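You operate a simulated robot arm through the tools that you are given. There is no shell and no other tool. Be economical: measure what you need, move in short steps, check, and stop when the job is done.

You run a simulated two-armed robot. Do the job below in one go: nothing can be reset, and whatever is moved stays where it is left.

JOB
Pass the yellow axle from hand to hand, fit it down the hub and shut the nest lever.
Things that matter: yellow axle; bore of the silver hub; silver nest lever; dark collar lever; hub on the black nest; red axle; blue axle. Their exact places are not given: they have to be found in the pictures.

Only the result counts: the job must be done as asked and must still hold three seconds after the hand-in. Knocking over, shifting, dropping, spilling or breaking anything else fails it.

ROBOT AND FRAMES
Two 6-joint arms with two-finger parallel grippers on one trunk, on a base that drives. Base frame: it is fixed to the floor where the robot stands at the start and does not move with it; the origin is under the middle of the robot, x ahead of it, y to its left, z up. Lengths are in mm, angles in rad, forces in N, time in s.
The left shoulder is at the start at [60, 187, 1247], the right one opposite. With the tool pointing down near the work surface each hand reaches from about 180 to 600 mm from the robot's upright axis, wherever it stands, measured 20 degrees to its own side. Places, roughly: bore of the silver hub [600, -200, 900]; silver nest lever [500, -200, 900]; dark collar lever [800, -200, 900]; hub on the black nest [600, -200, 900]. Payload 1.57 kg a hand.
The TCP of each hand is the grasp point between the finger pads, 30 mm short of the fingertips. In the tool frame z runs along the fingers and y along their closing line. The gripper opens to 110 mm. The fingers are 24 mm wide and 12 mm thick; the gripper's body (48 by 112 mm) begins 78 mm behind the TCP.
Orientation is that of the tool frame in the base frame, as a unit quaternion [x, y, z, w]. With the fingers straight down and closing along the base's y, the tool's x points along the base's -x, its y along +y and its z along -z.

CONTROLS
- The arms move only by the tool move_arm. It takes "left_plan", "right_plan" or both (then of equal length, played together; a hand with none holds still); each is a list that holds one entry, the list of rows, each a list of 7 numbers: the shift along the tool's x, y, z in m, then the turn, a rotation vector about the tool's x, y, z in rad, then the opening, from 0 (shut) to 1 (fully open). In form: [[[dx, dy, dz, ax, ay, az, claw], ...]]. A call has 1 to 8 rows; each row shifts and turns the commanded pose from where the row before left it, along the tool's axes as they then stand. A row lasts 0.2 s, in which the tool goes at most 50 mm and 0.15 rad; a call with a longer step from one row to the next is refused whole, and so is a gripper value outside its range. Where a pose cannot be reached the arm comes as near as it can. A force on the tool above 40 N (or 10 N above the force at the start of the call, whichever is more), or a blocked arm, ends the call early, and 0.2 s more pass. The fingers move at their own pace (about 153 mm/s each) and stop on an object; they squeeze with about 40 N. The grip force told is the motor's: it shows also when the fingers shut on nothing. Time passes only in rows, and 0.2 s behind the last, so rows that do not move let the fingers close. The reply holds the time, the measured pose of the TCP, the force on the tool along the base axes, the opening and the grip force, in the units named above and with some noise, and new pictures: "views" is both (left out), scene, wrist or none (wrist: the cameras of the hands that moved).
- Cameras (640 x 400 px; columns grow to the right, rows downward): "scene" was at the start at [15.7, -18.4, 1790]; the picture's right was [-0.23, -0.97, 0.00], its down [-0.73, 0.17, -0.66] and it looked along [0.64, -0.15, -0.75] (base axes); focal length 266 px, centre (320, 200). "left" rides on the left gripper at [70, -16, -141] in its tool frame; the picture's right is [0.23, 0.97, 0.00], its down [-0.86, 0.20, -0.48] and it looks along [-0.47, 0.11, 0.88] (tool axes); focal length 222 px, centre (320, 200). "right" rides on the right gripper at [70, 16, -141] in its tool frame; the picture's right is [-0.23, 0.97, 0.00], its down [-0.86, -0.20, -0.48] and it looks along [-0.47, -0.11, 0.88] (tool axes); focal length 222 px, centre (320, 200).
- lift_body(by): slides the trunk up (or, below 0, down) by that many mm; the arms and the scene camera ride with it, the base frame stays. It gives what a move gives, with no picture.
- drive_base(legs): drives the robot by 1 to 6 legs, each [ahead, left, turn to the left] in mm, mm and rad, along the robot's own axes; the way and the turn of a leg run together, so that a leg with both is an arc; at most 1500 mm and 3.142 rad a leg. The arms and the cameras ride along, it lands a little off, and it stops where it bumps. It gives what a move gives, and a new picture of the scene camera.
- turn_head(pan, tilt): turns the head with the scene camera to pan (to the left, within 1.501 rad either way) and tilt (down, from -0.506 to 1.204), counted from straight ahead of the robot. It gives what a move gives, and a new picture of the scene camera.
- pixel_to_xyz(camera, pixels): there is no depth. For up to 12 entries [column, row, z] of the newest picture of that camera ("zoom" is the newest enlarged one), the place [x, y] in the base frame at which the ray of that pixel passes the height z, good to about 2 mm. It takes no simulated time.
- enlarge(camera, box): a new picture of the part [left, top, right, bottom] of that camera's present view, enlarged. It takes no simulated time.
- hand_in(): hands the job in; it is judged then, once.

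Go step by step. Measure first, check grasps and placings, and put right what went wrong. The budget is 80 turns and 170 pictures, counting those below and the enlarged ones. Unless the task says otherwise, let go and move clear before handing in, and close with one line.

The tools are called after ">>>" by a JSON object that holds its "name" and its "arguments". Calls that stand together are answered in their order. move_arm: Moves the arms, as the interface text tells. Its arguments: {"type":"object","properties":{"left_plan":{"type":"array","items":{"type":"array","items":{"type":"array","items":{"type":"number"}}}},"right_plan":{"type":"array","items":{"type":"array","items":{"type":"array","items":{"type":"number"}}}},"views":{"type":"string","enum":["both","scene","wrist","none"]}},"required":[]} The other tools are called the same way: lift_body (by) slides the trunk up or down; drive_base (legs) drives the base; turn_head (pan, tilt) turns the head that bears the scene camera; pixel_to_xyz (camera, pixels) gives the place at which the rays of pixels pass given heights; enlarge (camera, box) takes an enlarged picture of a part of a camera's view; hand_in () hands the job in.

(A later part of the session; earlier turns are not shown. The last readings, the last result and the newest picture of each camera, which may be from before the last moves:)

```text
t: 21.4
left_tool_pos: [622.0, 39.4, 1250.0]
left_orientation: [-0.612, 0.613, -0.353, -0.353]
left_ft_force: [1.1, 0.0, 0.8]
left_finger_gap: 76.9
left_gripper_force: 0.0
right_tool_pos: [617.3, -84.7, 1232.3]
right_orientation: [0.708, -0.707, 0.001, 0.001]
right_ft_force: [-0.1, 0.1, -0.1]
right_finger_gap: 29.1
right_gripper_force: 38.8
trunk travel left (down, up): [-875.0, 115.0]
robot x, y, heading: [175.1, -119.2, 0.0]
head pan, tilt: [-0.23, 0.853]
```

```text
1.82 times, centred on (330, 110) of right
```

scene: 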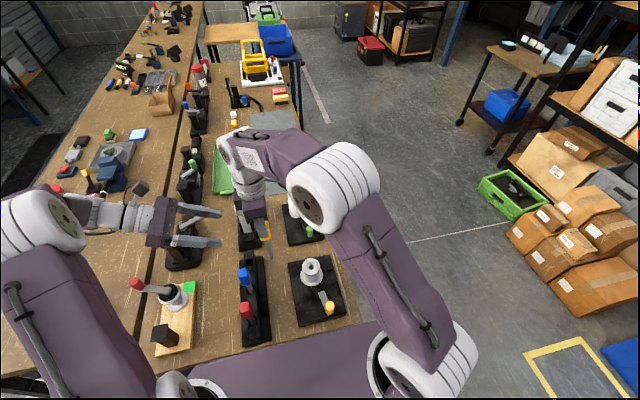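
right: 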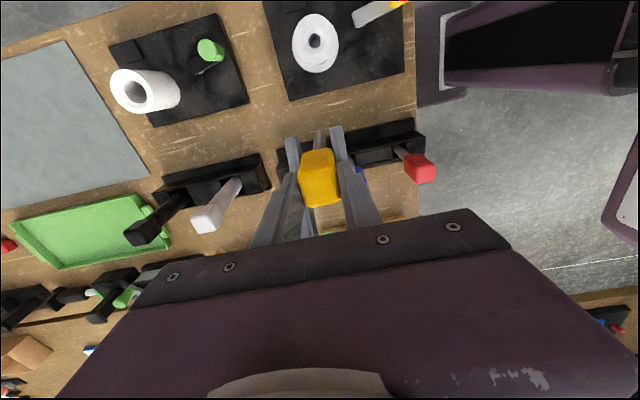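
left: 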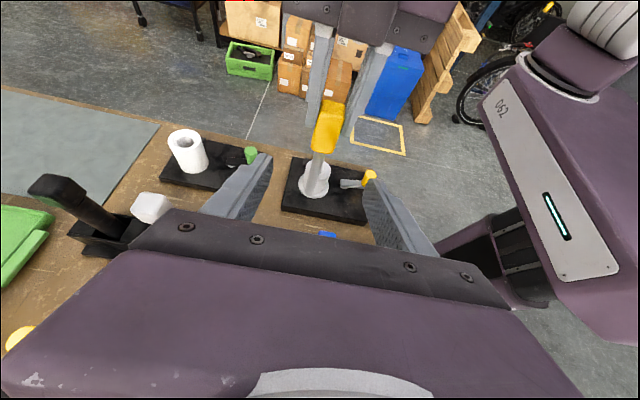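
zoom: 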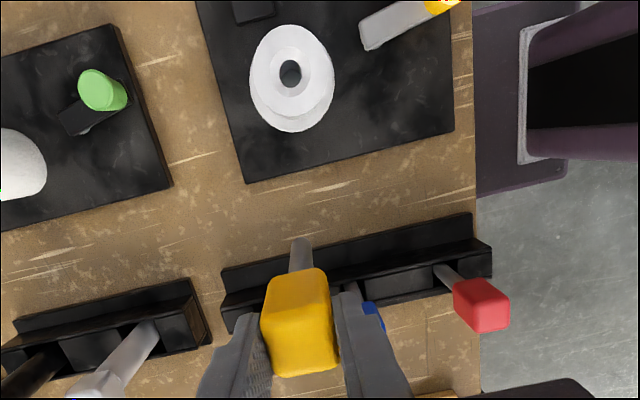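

Measuring the bore and the shaft tip from three views.

>>> {"name": "pixel_to_xyz", "arguments": {"camera": "zoom", "pixels": [[290, 72, 970], [290, 72, 960], [301, 242, 1070], [301, 242, 1050], [300, 325, 1225], [290, 52, 970], [290, 95, 970], [267, 72, 970], [311, 72, 970]]}}

>>> {"name": "pixel_to_xyz", "arguments": {"camera": "scene", "pixels": [[311.1, 267.3, 970], [311.1, 267.3, 960], [270.5, 258.3, 1070], [270.5, 258.3, 1050], [266, 239.7, 1165], [266, 239.7, 1155]]}}

>>> {"name": "pixel_to_xyz", "arguments": {"camera": "left", "pixels": [[308.7, 192.5, 1070], [308.7, 192.5, 1050], [320.6, 153.1, 1165], [320.6, 153.1, 1155]]}}

```text
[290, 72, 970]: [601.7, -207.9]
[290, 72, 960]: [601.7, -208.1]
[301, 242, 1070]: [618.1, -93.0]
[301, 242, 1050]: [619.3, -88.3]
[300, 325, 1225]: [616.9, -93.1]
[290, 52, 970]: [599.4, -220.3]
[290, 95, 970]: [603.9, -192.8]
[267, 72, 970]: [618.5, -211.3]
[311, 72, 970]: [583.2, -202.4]
```

```text
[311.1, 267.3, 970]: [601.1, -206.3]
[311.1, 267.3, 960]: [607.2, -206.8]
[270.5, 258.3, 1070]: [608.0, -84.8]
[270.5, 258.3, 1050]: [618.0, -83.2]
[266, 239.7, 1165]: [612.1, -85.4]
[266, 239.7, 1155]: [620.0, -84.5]
```

```text
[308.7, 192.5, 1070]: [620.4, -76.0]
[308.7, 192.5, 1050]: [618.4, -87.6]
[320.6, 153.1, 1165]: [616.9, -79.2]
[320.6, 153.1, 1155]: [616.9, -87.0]
```

Tip is near (618,-87,1050), the shaft near vertical, and the bore near (601.5,-207.5,968). Moving over the bore and lowering to about 20 mm above it.

>>> {"name": "move_arm", "arguments": {"right_plan": [[[0.0405, 0.0053, 0, 0, 0, 0, 0], [0.0405, 0.0053, 0, 0, 0, 0, 0], [0.0405, 0.0053, 0, 0, 0, 0, 0], [0, 0, 0.029, 0, 0, 0, 0], [0, 0, 0.029, 0, 0, 0, 0], [0, 0, 0, 0, 0, 0, 0]]]}}

>>> {"name": "enlarge", "arguments": {"camera": "scene", "box": [270, 210, 360, 310]}}

>>> {"name": "enlarge", "arguments": {"camera": "left", "box": [270, 70, 390, 220]}}

>>> {"name": "enlarge", "arguments": {"camera": "right", "box": [250, 60, 410, 220]}}

```text
t: 22.8
left_tool_pos: [622.8, 38.1, 1249.9]
left_orientation: [0.613, -0.613, 0.353, 0.352]
left_ft_force: [-0.1, 0.4, -0.2]
left_finger_gap: 76.7
left_gripper_force: 0.0
right_tool_pos: [601.0, -208.5, 1171.5]
right_orientation: [0.708, -0.706, -0.001, -0.001]
right_ft_force: [0.0, -0.1, 0.3]
right_finger_gap: 28.9
right_gripper_force: 38.7
trunk travel left (down, up): [-875.0, 115.0]
robot x, y, heading: [174.8, -123.4, 0.001]
head pan, tilt: [-0.23, 0.853]
```

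scene: 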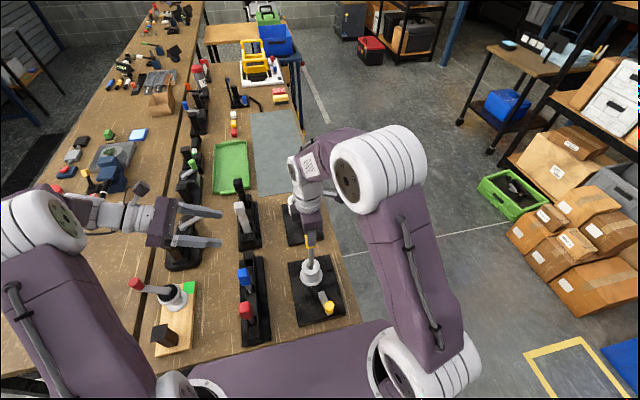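
right: 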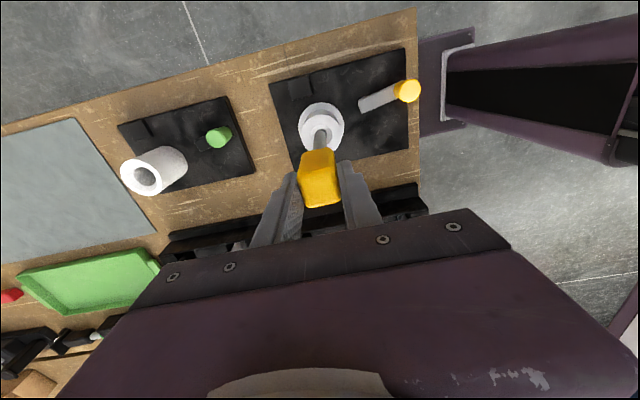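

```text
4.00 times, centred on (315, 260) of scene
```

zoom: 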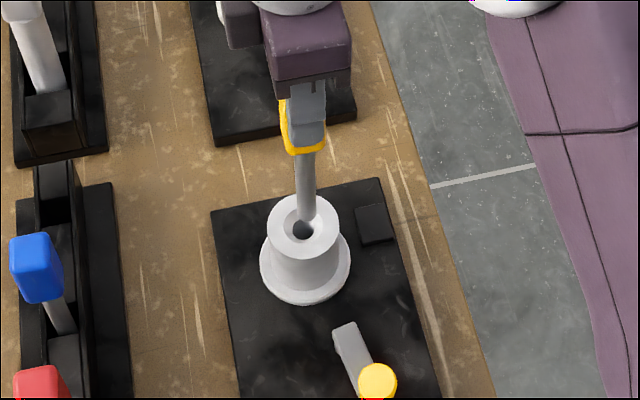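

```text
2.67 times, centred on (330, 145) of left
```

zoom: 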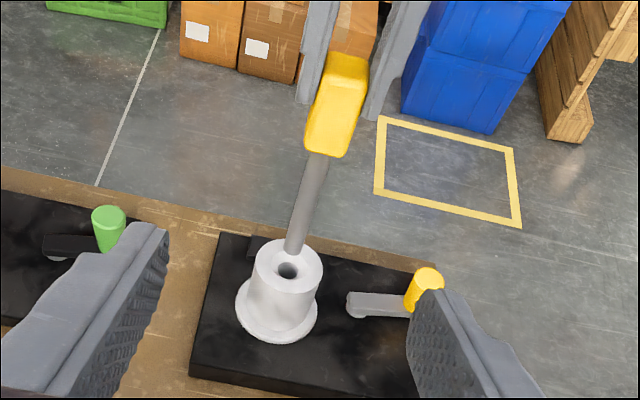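

```text
2.50 times, centred on (330, 140) of right
```

zoom: 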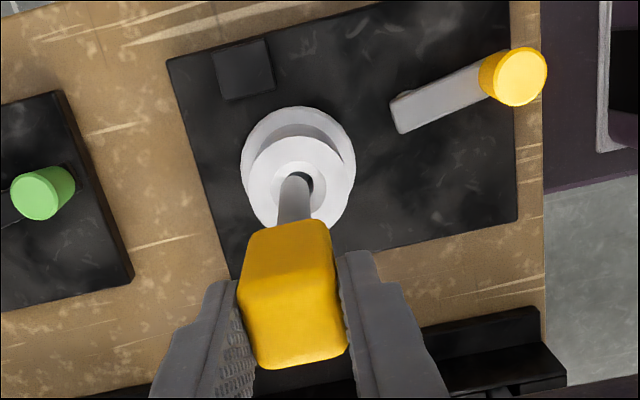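

Now comparing tip against bore in each view.

>>> {"name": "pixel_to_xyz", "arguments": {"camera": "zoom", "pixels": [[295, 180, 990], [295, 180, 980], [301, 184, 968], [297, 182, 968]]}}

>>> {"name": "pixel_to_xyz", "arguments": {"camera": "scene", "pixels": [[311.5, 263.75, 990], [311.5, 263.75, 980], [310.5, 267.5, 968], [310.5, 267.5, 975]]}}

>>> {"name": "pixel_to_xyz", "arguments": {"camera": "left", "pixels": [[320.3, 163, 990], [320.3, 163, 980], [317.6, 171.2, 968], [317.6, 171.2, 975]]}}

>>> {"name": "enlarge", "arguments": {"camera": "right", "box": [295, 95, 345, 155]}}

>>> {"name": "enlarge", "arguments": {"camera": "scene", "box": [290, 240, 335, 285]}}

>>> {"name": "enlarge", "arguments": {"camera": "left", "box": [295, 145, 345, 195]}}

```text
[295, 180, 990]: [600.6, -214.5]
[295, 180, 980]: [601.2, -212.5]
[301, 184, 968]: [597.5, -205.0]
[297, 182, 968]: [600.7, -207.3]
```

```text
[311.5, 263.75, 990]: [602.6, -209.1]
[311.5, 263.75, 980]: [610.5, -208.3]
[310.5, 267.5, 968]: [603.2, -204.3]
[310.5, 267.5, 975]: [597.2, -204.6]
```

```text
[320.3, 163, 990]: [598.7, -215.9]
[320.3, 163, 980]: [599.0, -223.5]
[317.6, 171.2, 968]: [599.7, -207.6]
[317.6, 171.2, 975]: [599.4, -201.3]
```

```text
6.67 times, centred on (320, 125) of right
```

zoom: 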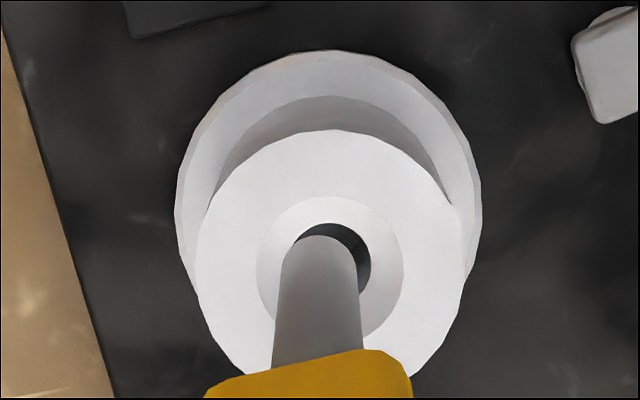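

```text
8.89 times, centred on (312, 262) of scene
```

zoom: 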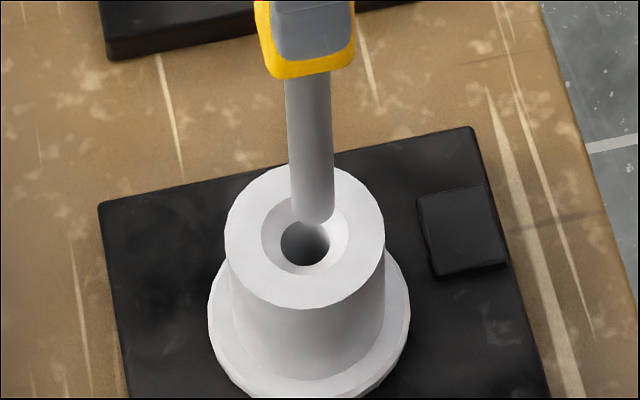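

```text
8.00 times, centred on (320, 170) of left
```

zoom: 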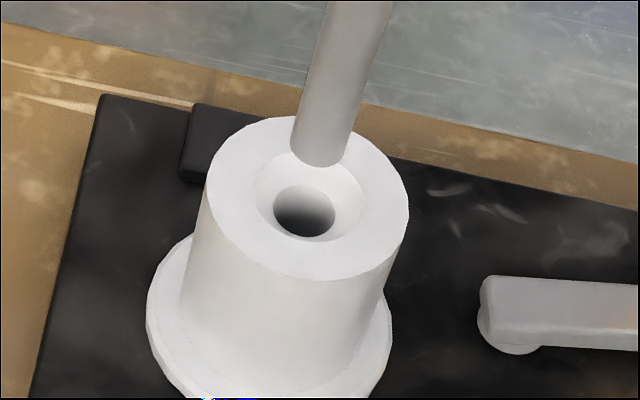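

The bore has a wide chamfer. The tip is roughly 3 mm too far toward -y (scene and right views), with x nearly right. Correcting and lowering to the rim.

>>> {"name": "move_arm", "arguments": {"right_plan": [[[-0.003, 0.0008, 0, 0, 0, 0, 0], [0, 0, 0.008, 0, 0, 0, 0], [0, 0, 0.008, 0, 0, 0, 0], [0, 0, 0, 0, 0, 0, 0]]], "views": "none"}}

>>> {"name": "enlarge", "arguments": {"camera": "right", "box": [295, 95, 345, 155]}}

>>> {"name": "enlarge", "arguments": {"camera": "scene", "box": [290, 240, 335, 285]}}

>>> {"name": "enlarge", "arguments": {"camera": "left", "box": [295, 145, 345, 195]}}

```text
t: 23.8
left_tool_pos: [622.5, 39.9, 1250.7]
left_orientation: [-0.613, 0.613, -0.353, -0.352]
left_ft_force: [-0.2, -0.1, 0.6]
left_finger_gap: 77.2
left_gripper_force: 0.0
right_tool_pos: [603.0, -203.8, 1156.9]
right_orientation: [0.708, -0.706, 0.0, 0.0]
right_ft_force: [0.0, -0.4, -0.2]
right_finger_gap: 29.3
right_gripper_force: 39.2
trunk travel left (down, up): [-875.0, 115.0]
robot x, y, heading: [175.9, -123.3, -0.0]
head pan, tilt: [-0.23, 0.853]
```

```text
6.67 times, centred on (320, 125) of right
```

zoom: 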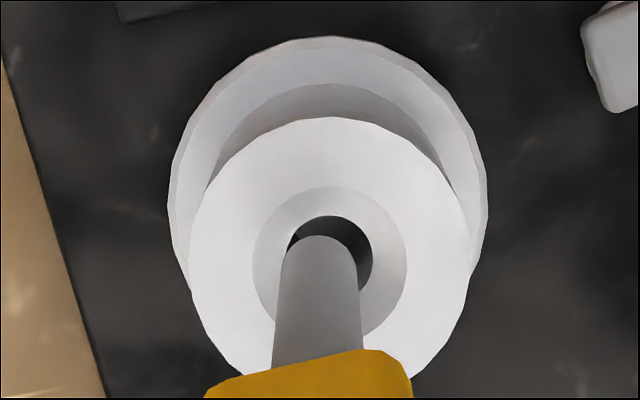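

```text
8.89 times, centred on (312, 262) of scene
```

zoom: 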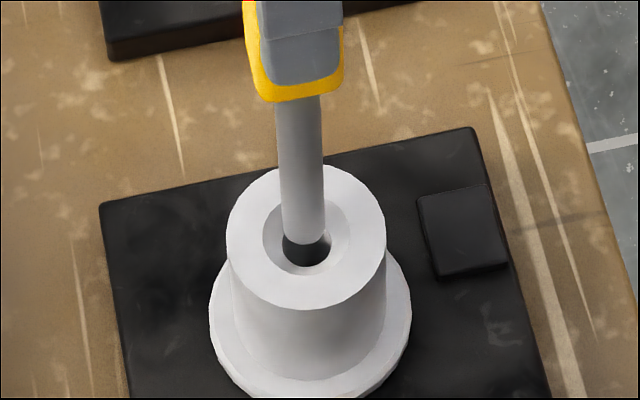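

```text
8.00 times, centred on (320, 170) of left
```

zoom: 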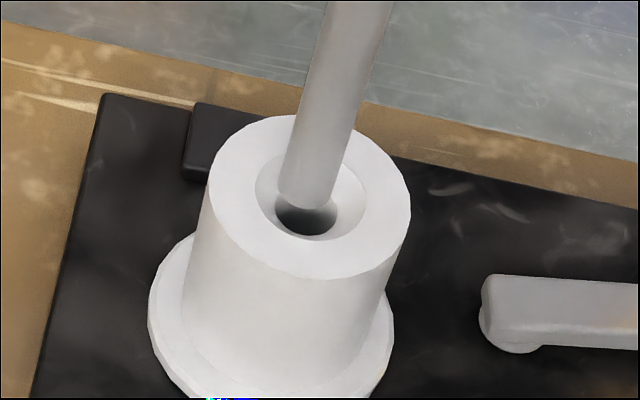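

The tip is just at the rim, about 1–2 mm off. I'll make a fine shift and lower gently, watching force.

>>> {"name": "move_arm", "arguments": {"right_plan": [[[0.001, 0.0015, 0.004, 0, 0, 0, 0], [0, 0, 0.006, 0, 0, 0, 0], [0, 0, 0.006, 0, 0, 0, 0], [0, 0, 0, 0, 0, 0, 0]]], "views": "none"}}

>>> {"name": "enlarge", "arguments": {"camera": "right", "box": [295, 95, 345, 155]}}

>>> {"name": "enlarge", "arguments": {"camera": "scene", "box": [290, 240, 335, 285]}}

>>> {"name": "enlarge", "arguments": {"camera": "left", "box": [295, 145, 345, 195]}}

```text
t: 24.8
left_tool_pos: [623.3, 38.5, 1250.9]
left_orientation: [-0.613, 0.613, -0.352, -0.352]
left_ft_force: [0.4, 0.2, -0.3]
left_finger_gap: 77.0
left_gripper_force: 0.1
right_tool_pos: [599.4, -202.8, 1141.3]
right_orientation: [0.708, -0.706, -0.001, 0.0]
right_ft_force: [-0.2, 1.0, -1.0]
right_finger_gap: 29.2
right_gripper_force: 38.5
trunk travel left (down, up): [-875.0, 115.0]
robot x, y, heading: [173.3, -121.1, -0.0]
head pan, tilt: [-0.23, 0.853]
```

```text
6.67 times, centred on (320, 125) of right
```

zoom: 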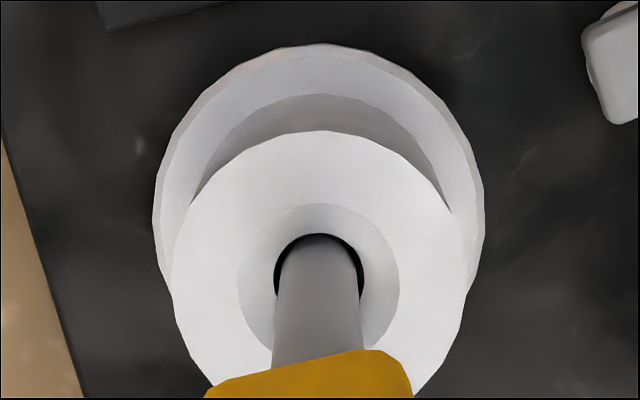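

```text
8.89 times, centred on (312, 262) of scene
```

zoom: 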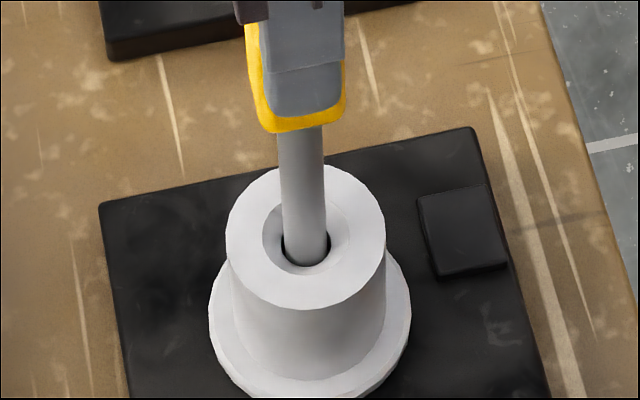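

```text
8.00 times, centred on (320, 170) of left
```

zoom: 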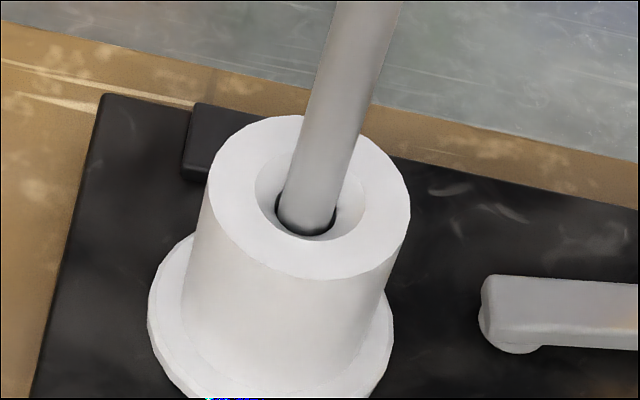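

The tip has entered the bore with no side force. Lowering further in small steps.

>>> {"name": "move_arm", "arguments": {"right_plan": [[[0, 0, 0.008, 0, 0, 0, 0], [0, 0, 0.008, 0, 0, 0, 0], [0, 0, 0.008, 0, 0, 0, 0], [0, 0, 0.008, 0, 0, 0, 0], [0, 0, 0.006, 0, 0, 0, 0], [0, 0, 0, 0, 0, 0, 0]]], "views": "wrist"}}

>>> {"name": "enlarge", "arguments": {"camera": "left", "box": [280, 90, 370, 210]}}

```text
t: 26.2
left_tool_pos: [622.6, 37.7, 1249.5]
left_orientation: [0.613, -0.613, 0.353, 0.352]
left_ft_force: [-1.4, -0.3, 0.2]
left_finger_gap: 77.1
left_gripper_force: 0.0
right_tool_pos: [599.1, -201.2, 1101.8]
right_orientation: [0.708, -0.706, 0.0, 0.0]
right_ft_force: [0.7, 0.5, 0.5]
right_finger_gap: 29.1
right_gripper_force: 39.3
trunk travel left (down, up): [-875.0, 115.0]
robot x, y, heading: [175.3, -121.0, 0.001]
head pan, tilt: [-0.23, 0.853]
```

right: 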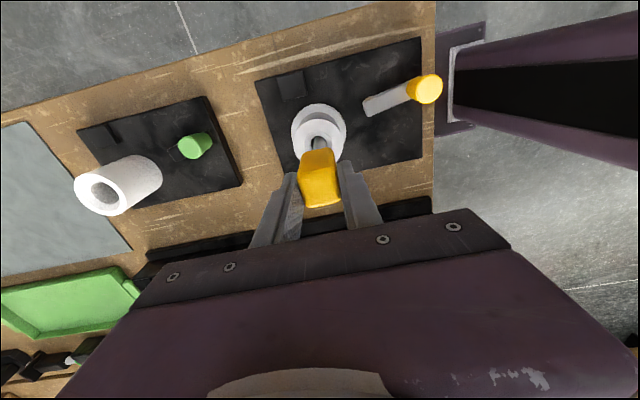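

```text
3.33 times, centred on (325, 150) of left
```

zoom: 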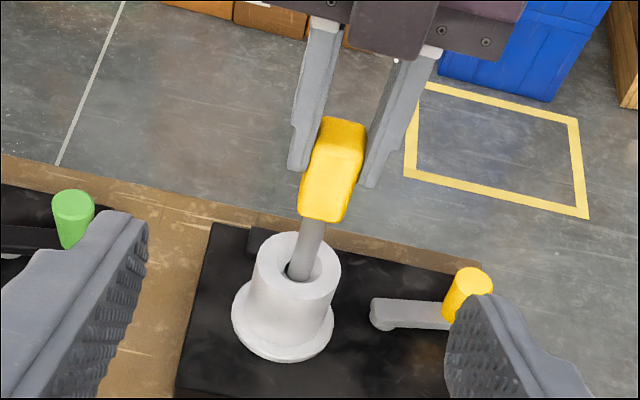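

Inserting smoothly (tip around z 920). Continuing in short steps until contact.

>>> {"name": "move_arm", "arguments": {"right_plan": [[[0, 0, 0.005, 0, 0, 0, 0], [0, 0, 0.005, 0, 0, 0, 0], [0, 0, 0.005, 0, 0, 0, 0], [0, 0, 0, 0, 0, 0, 0]]], "views": "none"}}

```text
t: 27.2
left_tool_pos: [620.8, 38.6, 1252.4]
left_orientation: [-0.612, 0.614, -0.353, -0.352]
left_ft_force: [0.2, 0.0, -0.4]
left_finger_gap: 77.0
left_gripper_force: 0.0
right_tool_pos: [598.8, -202.3, 1090.9]
right_orientation: [0.708, -0.707, 0.002, -0.002]
right_ft_force: [0.9, -1.0, 32.2]
right_finger_gap: 29.5
right_gripper_force: 39.2
trunk travel left (down, up): [-875.0, 115.0]
robot x, y, heading: [170.0, -121.8, 0.005]
head pan, tilt: [-0.23, 0.853]
```

Contact: 32 N upward at TCP z 1091. I'll look to judge whether it is bottomed or jammed.

>>> {"name": "enlarge", "arguments": {"camera": "left", "box": [280, 90, 370, 210]}}

>>> {"name": "enlarge", "arguments": {"camera": "scene", "box": [275, 220, 355, 320]}}

```text
3.33 times, centred on (325, 150) of left
```

zoom: 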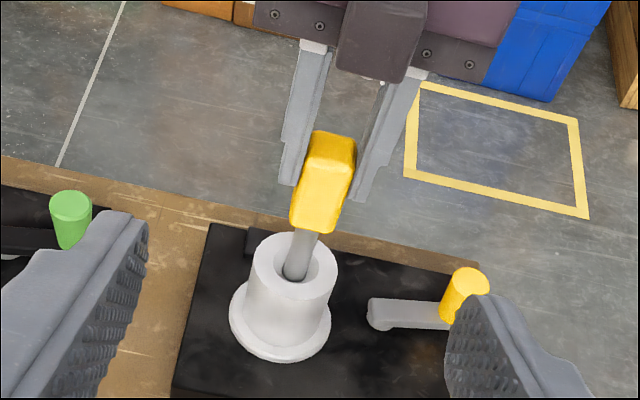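

```text
4.00 times, centred on (315, 270) of scene
```

zoom: 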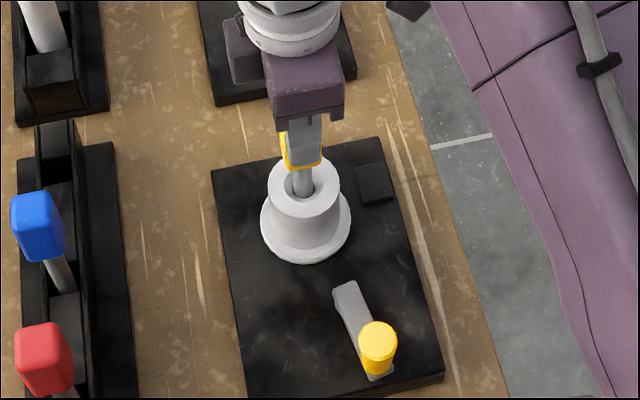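

>>> {"name": "pixel_to_xyz", "arguments": {"camera": "scene", "pixels": [[329.5, 254.25, 900], [329.5, 254.25, 920], [329.5, 254.25, 940], [268.1, 263.6, 920]]}}

>>> {"name": "pixel_to_xyz", "arguments": {"camera": "left", "pixels": [[292.6, 157.5, 900], [292.6, 157.5, 920], [292.6, 157.5, 940], [317.7, 168.3, 965], [316.5, 169, 970]]}}

```text
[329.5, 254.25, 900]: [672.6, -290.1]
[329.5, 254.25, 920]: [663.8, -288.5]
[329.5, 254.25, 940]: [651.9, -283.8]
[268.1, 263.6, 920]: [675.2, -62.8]
```

```text
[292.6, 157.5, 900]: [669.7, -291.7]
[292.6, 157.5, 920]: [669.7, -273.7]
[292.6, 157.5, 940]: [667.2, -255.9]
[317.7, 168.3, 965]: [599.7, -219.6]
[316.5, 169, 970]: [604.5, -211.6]
```

The nest top is at about 905–912, so the shaft tip (≈909) has bottomed through the hub. Easing the pressure, then opening the right hand and rising.

>>> {"name": "move_arm", "arguments": {"right_plan": [[[0, 0, -0.003, 0, 0, 0, 0], [0, 0, 0, 0, 0, 0, 0.2], [0, 0, 0, 0, 0, 0, 0.4], [0, 0, 0, 0, 0, 0, 0.6], [0, 0, 0, 0, 0, 0, 0.6], [0, 0, -0.02, 0, 0, 0, 0.6], [0, 0, -0.04, 0, 0, 0, 0.6], [0, 0, -0.04, 0, 0, 0, 0.6]]]}}

>>> {"name": "enlarge", "arguments": {"camera": "left", "box": [280, 90, 370, 210]}}

>>> {"name": "enlarge", "arguments": {"camera": "right", "box": [220, 20, 460, 220]}}

```text
t: 29.0
left_tool_pos: [622.3, 40.0, 1250.2]
left_orientation: [-0.613, 0.613, -0.353, -0.352]
left_ft_force: [0.2, 0.8, -0.2]
left_finger_gap: 77.0
left_gripper_force: 0.1
right_tool_pos: [599.8, -204.9, 1193.7]
right_orientation: [0.708, -0.706, 0.0, 0.0]
right_ft_force: [0.0, 0.0, -0.7]
right_finger_gap: 66.1
right_gripper_force: 0.0
trunk travel left (down, up): [-875.0, 115.0]
robot x, y, heading: [171.0, -121.8, -0.0]
head pan, tilt: [-0.23, 0.853]
```

scene: 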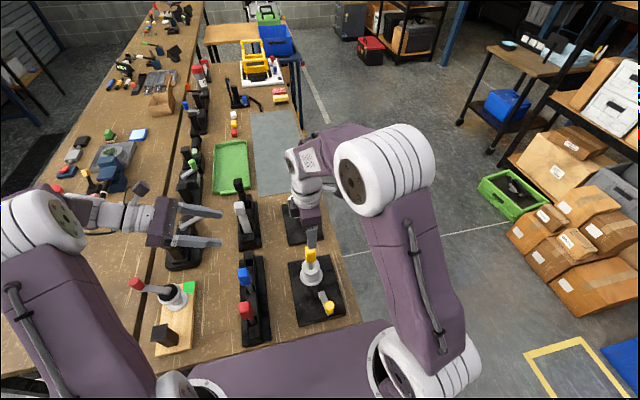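
right: 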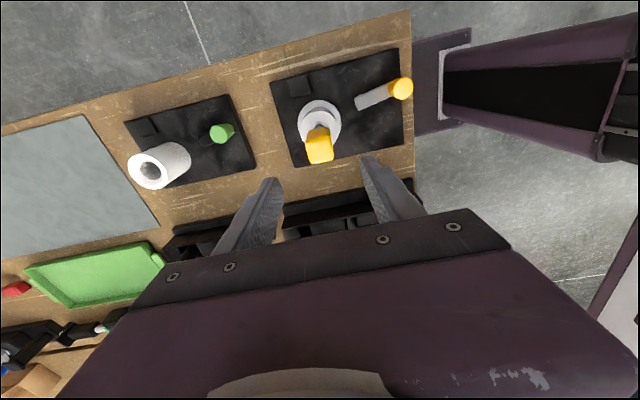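

```text
3.33 times, centred on (325, 150) of left
```

zoom: 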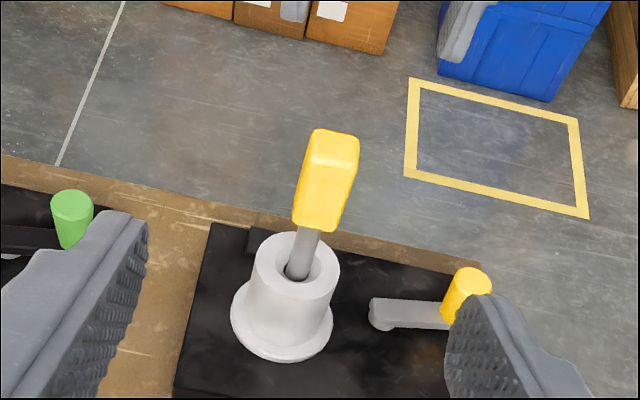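

```text
2.00 times, centred on (340, 120) of right
```

zoom: 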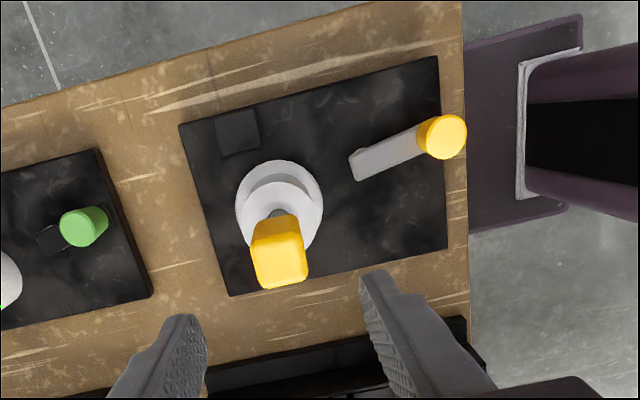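

The axle stands in the hub and the right hand is clear. Now I'll study the lever closely: knob near -x end, pivot near the hub.

>>> {"name": "enlarge", "arguments": {"camera": "right", "box": [340, 50, 430, 140]}}

>>> {"name": "enlarge", "arguments": {"camera": "left", "box": [320, 140, 390, 210]}}

>>> {"name": "enlarge", "arguments": {"camera": "scene", "box": [280, 250, 350, 330]}}

>>> {"name": "pixel_to_xyz", "arguments": {"camera": "scene", "pixels": [[319.5, 277.5, 915], [319.5, 277.5, 920], [330, 303, 961], [329, 310, 930], [331, 253, 912]]}}

```text
4.44 times, centred on (385, 95) of right
```

zoom: 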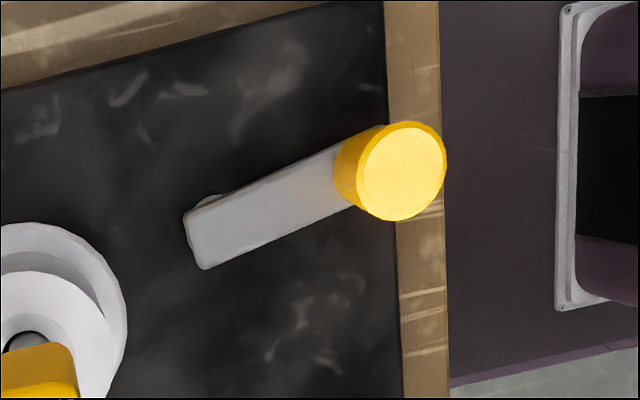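

```text
5.71 times, centred on (355, 175) of left
```

zoom: 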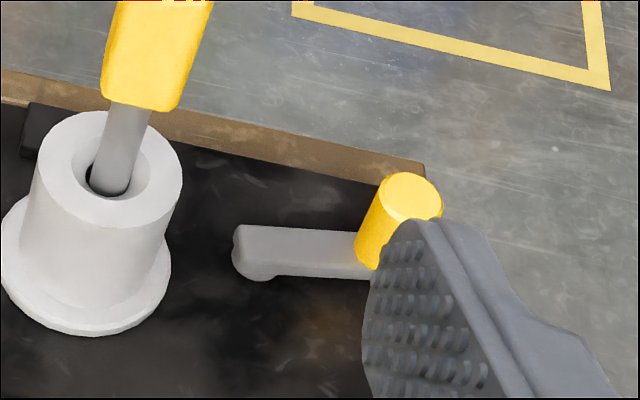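

```text
5.00 times, centred on (315, 290) of scene
```

zoom: 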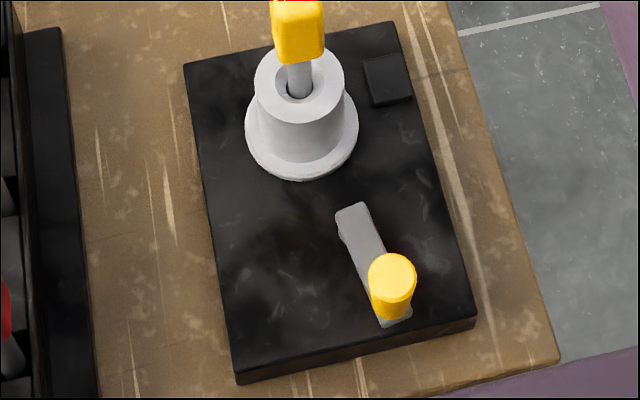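

```text
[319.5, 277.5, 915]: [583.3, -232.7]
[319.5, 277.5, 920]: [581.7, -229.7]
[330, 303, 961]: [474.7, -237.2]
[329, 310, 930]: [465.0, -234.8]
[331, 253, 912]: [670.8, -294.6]
```

The lever's pivot is at the hub-side end, about (525,-226), and the knob is at about (464,-236). I'll bring the right hand above the knob and slide the left hand to get a clear side view.

>>> {"name": "move_arm", "arguments": {"left_plan": [[[0, 0.03, 0, 0, 0, 0, 0.7], [0, 0.03, 0, 0, 0, 0, 0.7], [0, 0.03, 0, 0, 0, 0, 0.7], [0, 0.03, 0, 0, 0, 0, 0.7], [0, 0, 0, 0, 0, 0, 0.7], [0, 0, 0, 0, 0, 0, 0.7]]], "right_plan": [[[0.008, 0.034, 0, 0, 0, 0, 0.5], [0.008, 0.034, 0, 0, 0, 0, 0.5], [0.008, 0.034, 0, 0, 0, 0, 0.5], [0.007, 0.034, 0, 0, 0, 0, 0.5], [0, 0, 0.04, 0, 0, 0, 0.5], [0, 0, 0.04, 0, 0, 0, 0.5]]]}}

>>> {"name": "enlarge", "arguments": {"camera": "right", "box": [230, 50, 410, 220]}}

```text
t: 30.4
left_tool_pos: [503.3, 39.5, 1250.4]
left_orientation: [0.614, -0.613, 0.352, 0.353]
left_ft_force: [-0.1, -1.1, 0.1]
left_finger_gap: 77.1
left_gripper_force: 0.1
right_tool_pos: [463.7, -235.6, 1110.9]
right_orientation: [-0.707, 0.707, 0.002, -0.001]
right_ft_force: [0.0, 1.0, 0.1]
right_finger_gap: 54.9
right_gripper_force: 0.0
trunk travel left (down, up): [-875.0, 115.0]
robot x, y, heading: [172.9, -121.1, 0.001]
head pan, tilt: [-0.23, 0.853]
```

scene: 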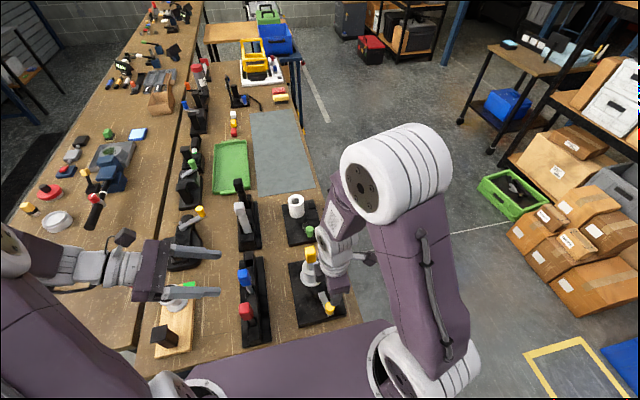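
right: 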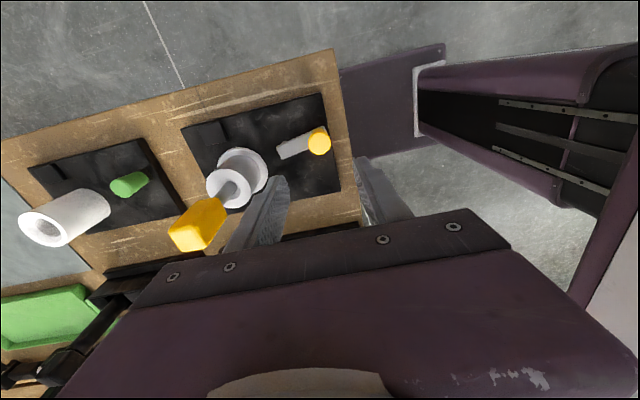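
left: 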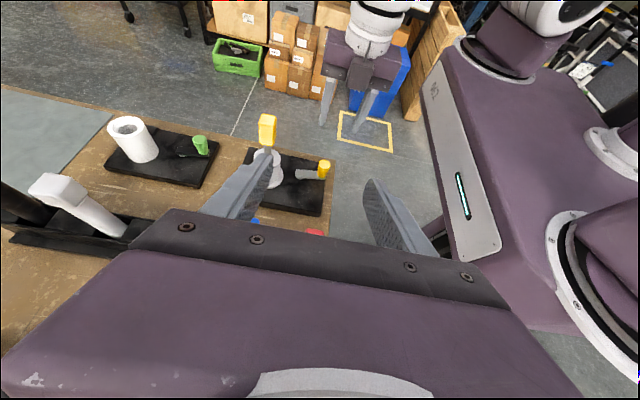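

```text
2.35 times, centred on (320, 135) of right
```

zoom: 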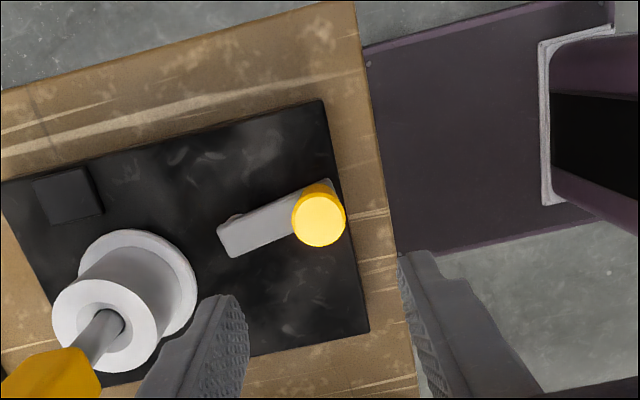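

>>> {"name": "pixel_to_xyz", "arguments": {"camera": "zoom", "pixels": [[318, 219, 961], [318, 219, 950], [293, 219, 961], [344, 219, 961], [228, 240, 925], [232, 216, 915]]}}

>>> {"name": "pixel_to_xyz", "arguments": {"camera": "left", "pixels": [[324, 163, 961], [324, 163, 950], [299, 175, 925], [299, 175, 915]]}}

>>> {"name": "enlarge", "arguments": {"camera": "left", "box": [250, 120, 350, 220]}}

```text
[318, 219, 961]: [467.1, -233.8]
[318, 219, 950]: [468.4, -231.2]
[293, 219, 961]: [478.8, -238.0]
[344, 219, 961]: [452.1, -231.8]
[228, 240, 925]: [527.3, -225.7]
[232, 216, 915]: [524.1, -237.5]
```

```text
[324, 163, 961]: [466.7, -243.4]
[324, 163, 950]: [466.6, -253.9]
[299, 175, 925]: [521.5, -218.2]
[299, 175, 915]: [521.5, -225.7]
```

```text
4.00 times, centred on (300, 170) of left
```

zoom: 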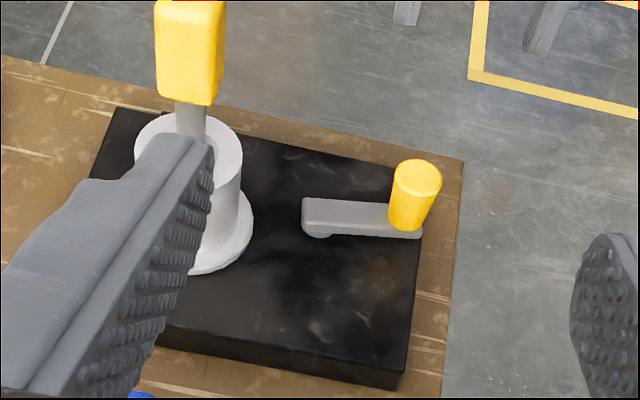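

Knob top is at about (466,-236,969), diameter ~26. Descending over the knob with fingers either side, staying above the bar.

>>> {"name": "move_arm", "arguments": {"right_plan": [[[0, -0.0025, 0.035, 0, 0, 0, 0.5], [0, 0, 0.035, 0, 0, 0, 0.5], [0, 0, 0.035, 0, 0, 0, 0.5], [0, 0, 0.02, 0, 0, 0, 0.5], [0, 0, 0.013, 0, 0, 0, 0.5], [0, 0, 0, 0, 0, 0, 0.5]]], "views": "wrist"}}

>>> {"name": "enlarge", "arguments": {"camera": "left", "box": [270, 110, 370, 210]}}

```text
t: 31.8
left_tool_pos: [499.6, 39.0, 1253.0]
left_orientation: [-0.612, 0.614, -0.353, -0.352]
left_ft_force: [-0.2, 0.3, -0.3]
left_finger_gap: 76.8
left_gripper_force: 0.1
right_tool_pos: [466.6, -233.9, 971.8]
right_orientation: [0.707, -0.707, 0.0, 0.0]
right_ft_force: [-0.3, 0.2, -0.5]
right_finger_gap: 55.3
right_gripper_force: 0.1
trunk travel left (down, up): [-875.0, 115.0]
robot x, y, heading: [173.0, -123.8, -0.003]
head pan, tilt: [-0.23, 0.853]
```

right: 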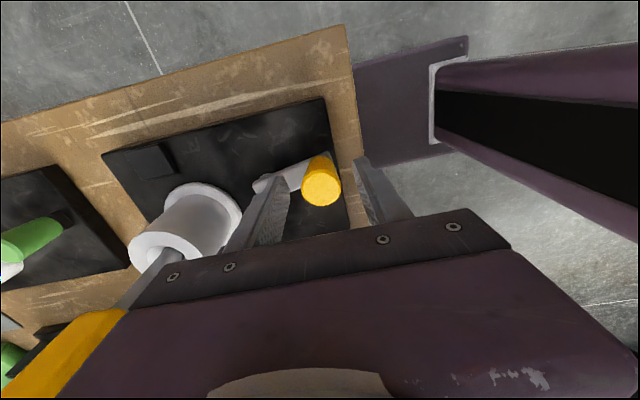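

```text
4.00 times, centred on (320, 160) of left
```

zoom: 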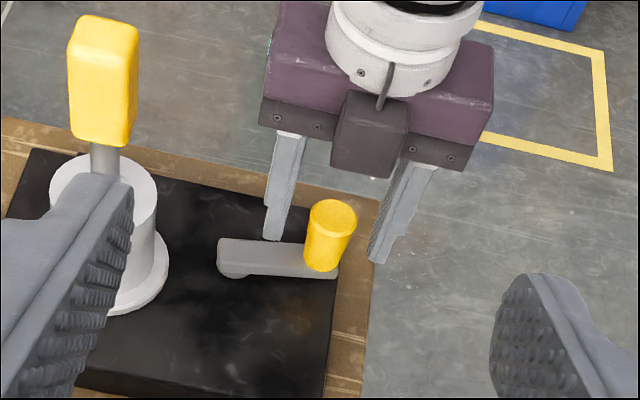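

The knob is centred between the fingers. Closing gently on it.

>>> {"name": "move_arm", "arguments": {"right_plan": [[[0, 0, 0, 0, 0, 0, 0.3], [0, 0, 0, 0, 0, 0, 0], [0, 0, 0, 0, 0, 0, 0], [0, 0, 0, 0, 0, 0, 0]]], "views": "none"}}

```text
t: 32.8
left_tool_pos: [499.2, 39.3, 1251.4]
left_orientation: [-0.612, 0.614, -0.353, -0.353]
left_ft_force: [0.2, -1.1, 0.1]
left_finger_gap: 76.9
left_gripper_force: 0.0
right_tool_pos: [465.7, -234.0, 973.2]
right_orientation: [0.708, -0.706, -0.001, 0.0]
right_ft_force: [-6.8, -1.4, -8.1]
right_finger_gap: 28.6
right_gripper_force: 38.6
trunk travel left (down, up): [-875.0, 115.0]
robot x, y, heading: [176.6, -120.4, -0.001]
head pan, tilt: [-0.23, 0.853]
```

Gripped (28.6 mm). Testing a small swing toward +y, reading the force.

>>> {"name": "move_arm", "arguments": {"right_plan": [[[-0.004, 0, 0, 0, 0, 0, 0], [-0.004, 0, 0, 0, 0, 0, 0], [0, 0, 0, 0, 0, 0, 0]]], "views": "none"}}

>>> {"name": "enlarge", "arguments": {"camera": "left", "box": [270, 110, 370, 210]}}

```text
t: 33.6
left_tool_pos: [500.2, 33.2, 1252.3]
left_orientation: [-0.614, 0.615, -0.35, -0.351]
left_ft_force: [-0.5, 0.7, 0.1]
left_finger_gap: 77.0
left_gripper_force: 0.1
right_tool_pos: [465.5, -232.1, 973.4]
right_orientation: [-0.706, 0.708, 0.002, 0.001]
right_ft_force: [-4.4, -31.1, -7.2]
right_finger_gap: 28.8
right_gripper_force: 38.5
trunk travel left (down, up): [-875.0, 115.0]
robot x, y, heading: [175.6, -120.8, 0.002]
head pan, tilt: [-0.23, 0.853]
```

```text
4.00 times, centred on (320, 160) of left
```

zoom: 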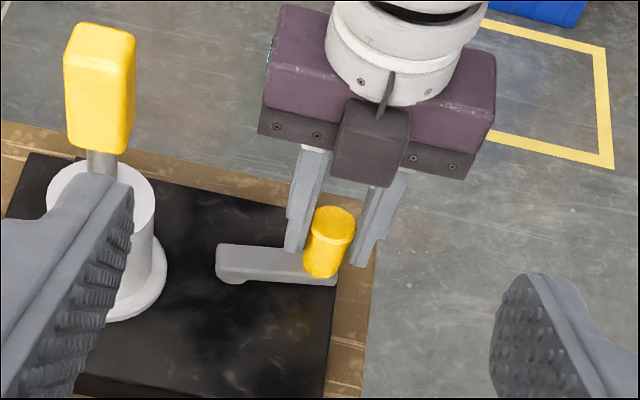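

It resists toward +y (31 N, only 2 mm of motion): that is the end stop. Going back and testing the other way.

>>> {"name": "move_arm", "arguments": {"right_plan": [[[0.008, 0, 0, 0, 0, 0, 0], [0.005, 0, 0, 0, 0, 0, 0], [0.005, 0, 0, 0, 0, 0, 0], [0, 0, 0, 0, 0, 0, 0]]], "views": "none"}}

>>> {"name": "enlarge", "arguments": {"camera": "left", "box": [270, 110, 370, 210]}}

```text
t: 34.6
left_tool_pos: [500.6, 40.5, 1251.0]
left_orientation: [-0.613, 0.613, -0.353, -0.352]
left_ft_force: [0.8, -0.2, 0.4]
left_finger_gap: 77.0
left_gripper_force: 0.1
right_tool_pos: [468.4, -244.5, 973.3]
right_orientation: [0.707, -0.707, 0.001, -0.001]
right_ft_force: [-7.1, 6.5, -17.9]
right_finger_gap: 27.7
right_gripper_force: 38.5
trunk travel left (down, up): [-875.0, 115.0]
robot x, y, heading: [172.9, -120.0, 0.0]
head pan, tilt: [-0.23, 0.853]
```

```text
4.00 times, centred on (320, 160) of left
```

zoom: 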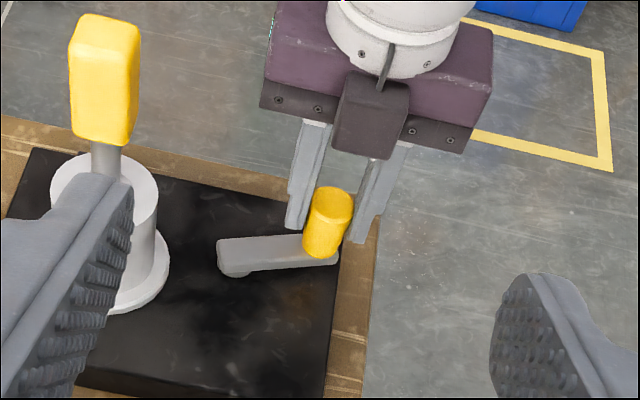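

The lever swings freely toward -y. Following the arc about (525,-226), without turning the tool.

>>> {"name": "move_arm", "arguments": {"right_plan": [[[0.0078, -0.0032, 0.001, 0, 0, 0, 0], [0.0073, -0.0042, 0, 0, 0, 0, 0], [0.0065, -0.0051, 0, 0, 0, 0, 0], [0.0059, -0.006, 0, 0, 0, 0, 0], [0, 0, 0, 0, 0, 0, 0]]], "views": "none"}}

>>> {"name": "enlarge", "arguments": {"camera": "left", "box": [270, 110, 370, 210]}}

```text
t: 35.8
left_tool_pos: [497.6, 40.8, 1252.5]
left_orientation: [-0.612, 0.614, -0.352, -0.352]
left_ft_force: [-0.1, 0.5, -0.3]
left_finger_gap: 76.9
left_gripper_force: 0.0
right_tool_pos: [483.2, -273.6, 973.3]
right_orientation: [-0.707, 0.707, 0.0, 0.001]
right_ft_force: [-3.3, -0.1, 15.3]
right_finger_gap: 28.5
right_gripper_force: 37.9
trunk travel left (down, up): [-875.0, 115.0]
robot x, y, heading: [172.1, -124.2, 0.005]
head pan, tilt: [-0.23, 0.853]
```

```text
4.00 times, centred on (320, 160) of left
```

zoom: 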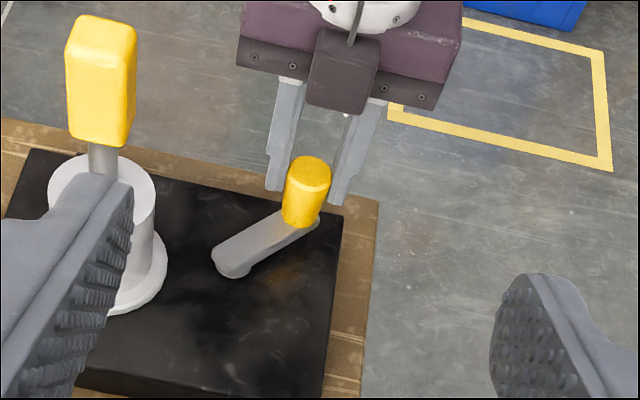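

Lever follows with low force. Continuing the arc.

>>> {"name": "move_arm", "arguments": {"right_plan": [[[0.0066, -0.0057, -0.0005, 0, 0, 0, 0], [0.004, -0.0077, 0, 0, 0, 0, 0], [0.003, -0.0081, 0, 0, 0, 0, 0], [0.0018, -0.0085, 0, 0, 0, 0, 0], [0, 0, 0, 0, 0, 0, 0]]], "views": "none"}}

>>> {"name": "enlarge", "arguments": {"camera": "left", "box": [250, 90, 370, 210]}}

```text
t: 37.0
left_tool_pos: [495.5, 38.3, 1252.8]
left_orientation: [-0.612, 0.614, -0.353, -0.351]
left_ft_force: [-0.5, 0.0, -0.1]
left_finger_gap: 77.2
left_gripper_force: 0.0
right_tool_pos: [510.9, -290.0, 972.5]
right_orientation: [-0.706, 0.708, 0.002, 0.0]
right_ft_force: [-17.3, -7.8, -3.6]
right_finger_gap: 28.7
right_gripper_force: 38.7
trunk travel left (down, up): [-875.0, 115.0]
robot x, y, heading: [171.9, -120.9, -0.004]
head pan, tilt: [-0.23, 0.853]
```

```text
3.33 times, centred on (310, 150) of left
```

zoom: 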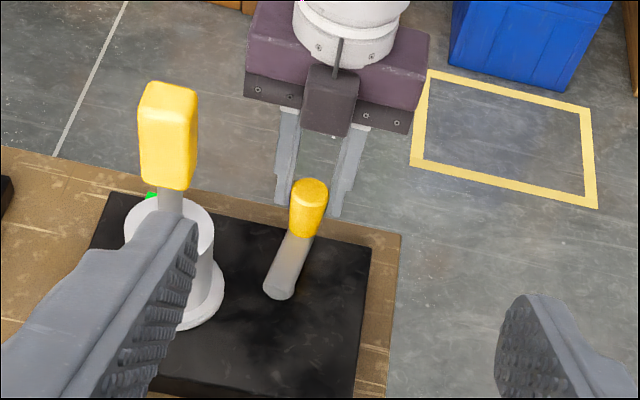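

Some resistance (17 N) at about 257°. Stepping a little further along the tangent to see whether it is the stop.

>>> {"name": "move_arm", "arguments": {"right_plan": [[[0.0005, -0.004, 0, 0, 0, 0, 0], [0, -0.004, 0, 0, 0, 0, 0], [0, 0, 0, 0, 0, 0, 0]]], "views": "none"}}

>>> {"name": "enlarge", "arguments": {"camera": "left", "box": [250, 90, 370, 210]}}

```text
t: 37.6
left_tool_pos: [499.4, 38.9, 1253.0]
left_orientation: [-0.612, 0.614, -0.352, -0.353]
left_ft_force: [0.4, -0.7, -0.7]
left_finger_gap: 77.2
left_gripper_force: 0.0
right_tool_pos: [510.7, -290.1, 973.0]
right_orientation: [0.708, -0.706, -0.008, 0.009]
right_ft_force: [-14.2, -5.1, 8.4]
right_finger_gap: 28.8
right_gripper_force: 38.7
trunk travel left (down, up): [-875.0, 115.0]
robot x, y, heading: [171.6, -123.7, 0.006]
head pan, tilt: [-0.23, 0.853]
stopped in row 2 (right hand): the force on the tool passed its limit (the readings are from after the stop); the commanded pose is now the measured one
```

```text
3.33 times, centred on (310, 150) of left
```

zoom: 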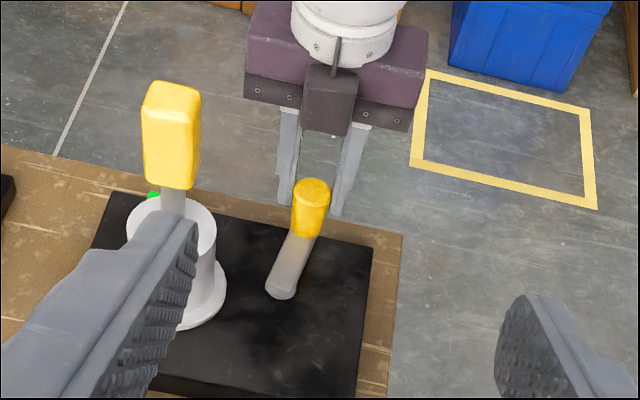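

The lever is at a hard stop (force limit, no motion) after about 70° of swing. Opening the fingers to see whether it stays.

>>> {"name": "move_arm", "arguments": {"right_plan": [[[0, 0, 0, 0, 0, 0, 0.2], [0, 0, 0, 0, 0, 0, 0.35], [0, 0, 0, 0, 0, 0, 0.45], [0, 0, 0, 0, 0, 0, 0.45]]], "views": "wrist"}}

>>> {"name": "enlarge", "arguments": {"camera": "left", "box": [250, 90, 370, 210]}}

```text
t: 38.6
left_tool_pos: [500.2, 38.9, 1251.3]
left_orientation: [0.613, -0.613, 0.353, 0.352]
left_ft_force: [0.1, 0.4, -1.0]
left_finger_gap: 77.2
left_gripper_force: 0.0
right_tool_pos: [515.3, -288.5, 972.4]
right_orientation: [0.709, -0.705, -0.005, 0.007]
right_ft_force: [0.3, -0.4, 0.8]
right_finger_gap: 49.9
right_gripper_force: 0.1
trunk travel left (down, up): [-875.0, 115.0]
robot x, y, heading: [167.3, -118.8, 0.005]
head pan, tilt: [-0.23, 0.853]
```

right: 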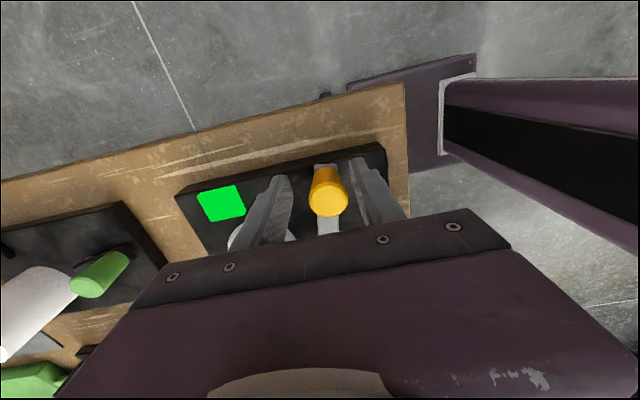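

```text
3.33 times, centred on (310, 150) of left
```

zoom: 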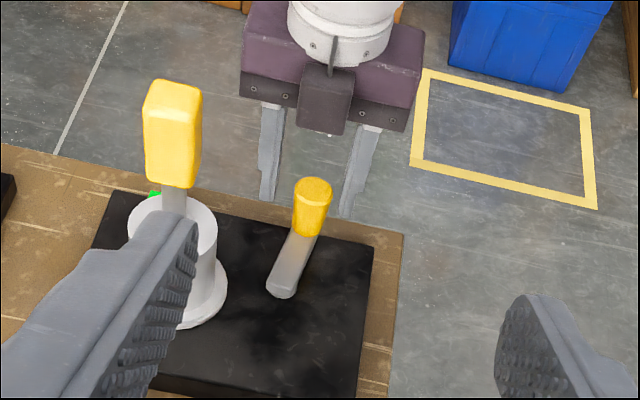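

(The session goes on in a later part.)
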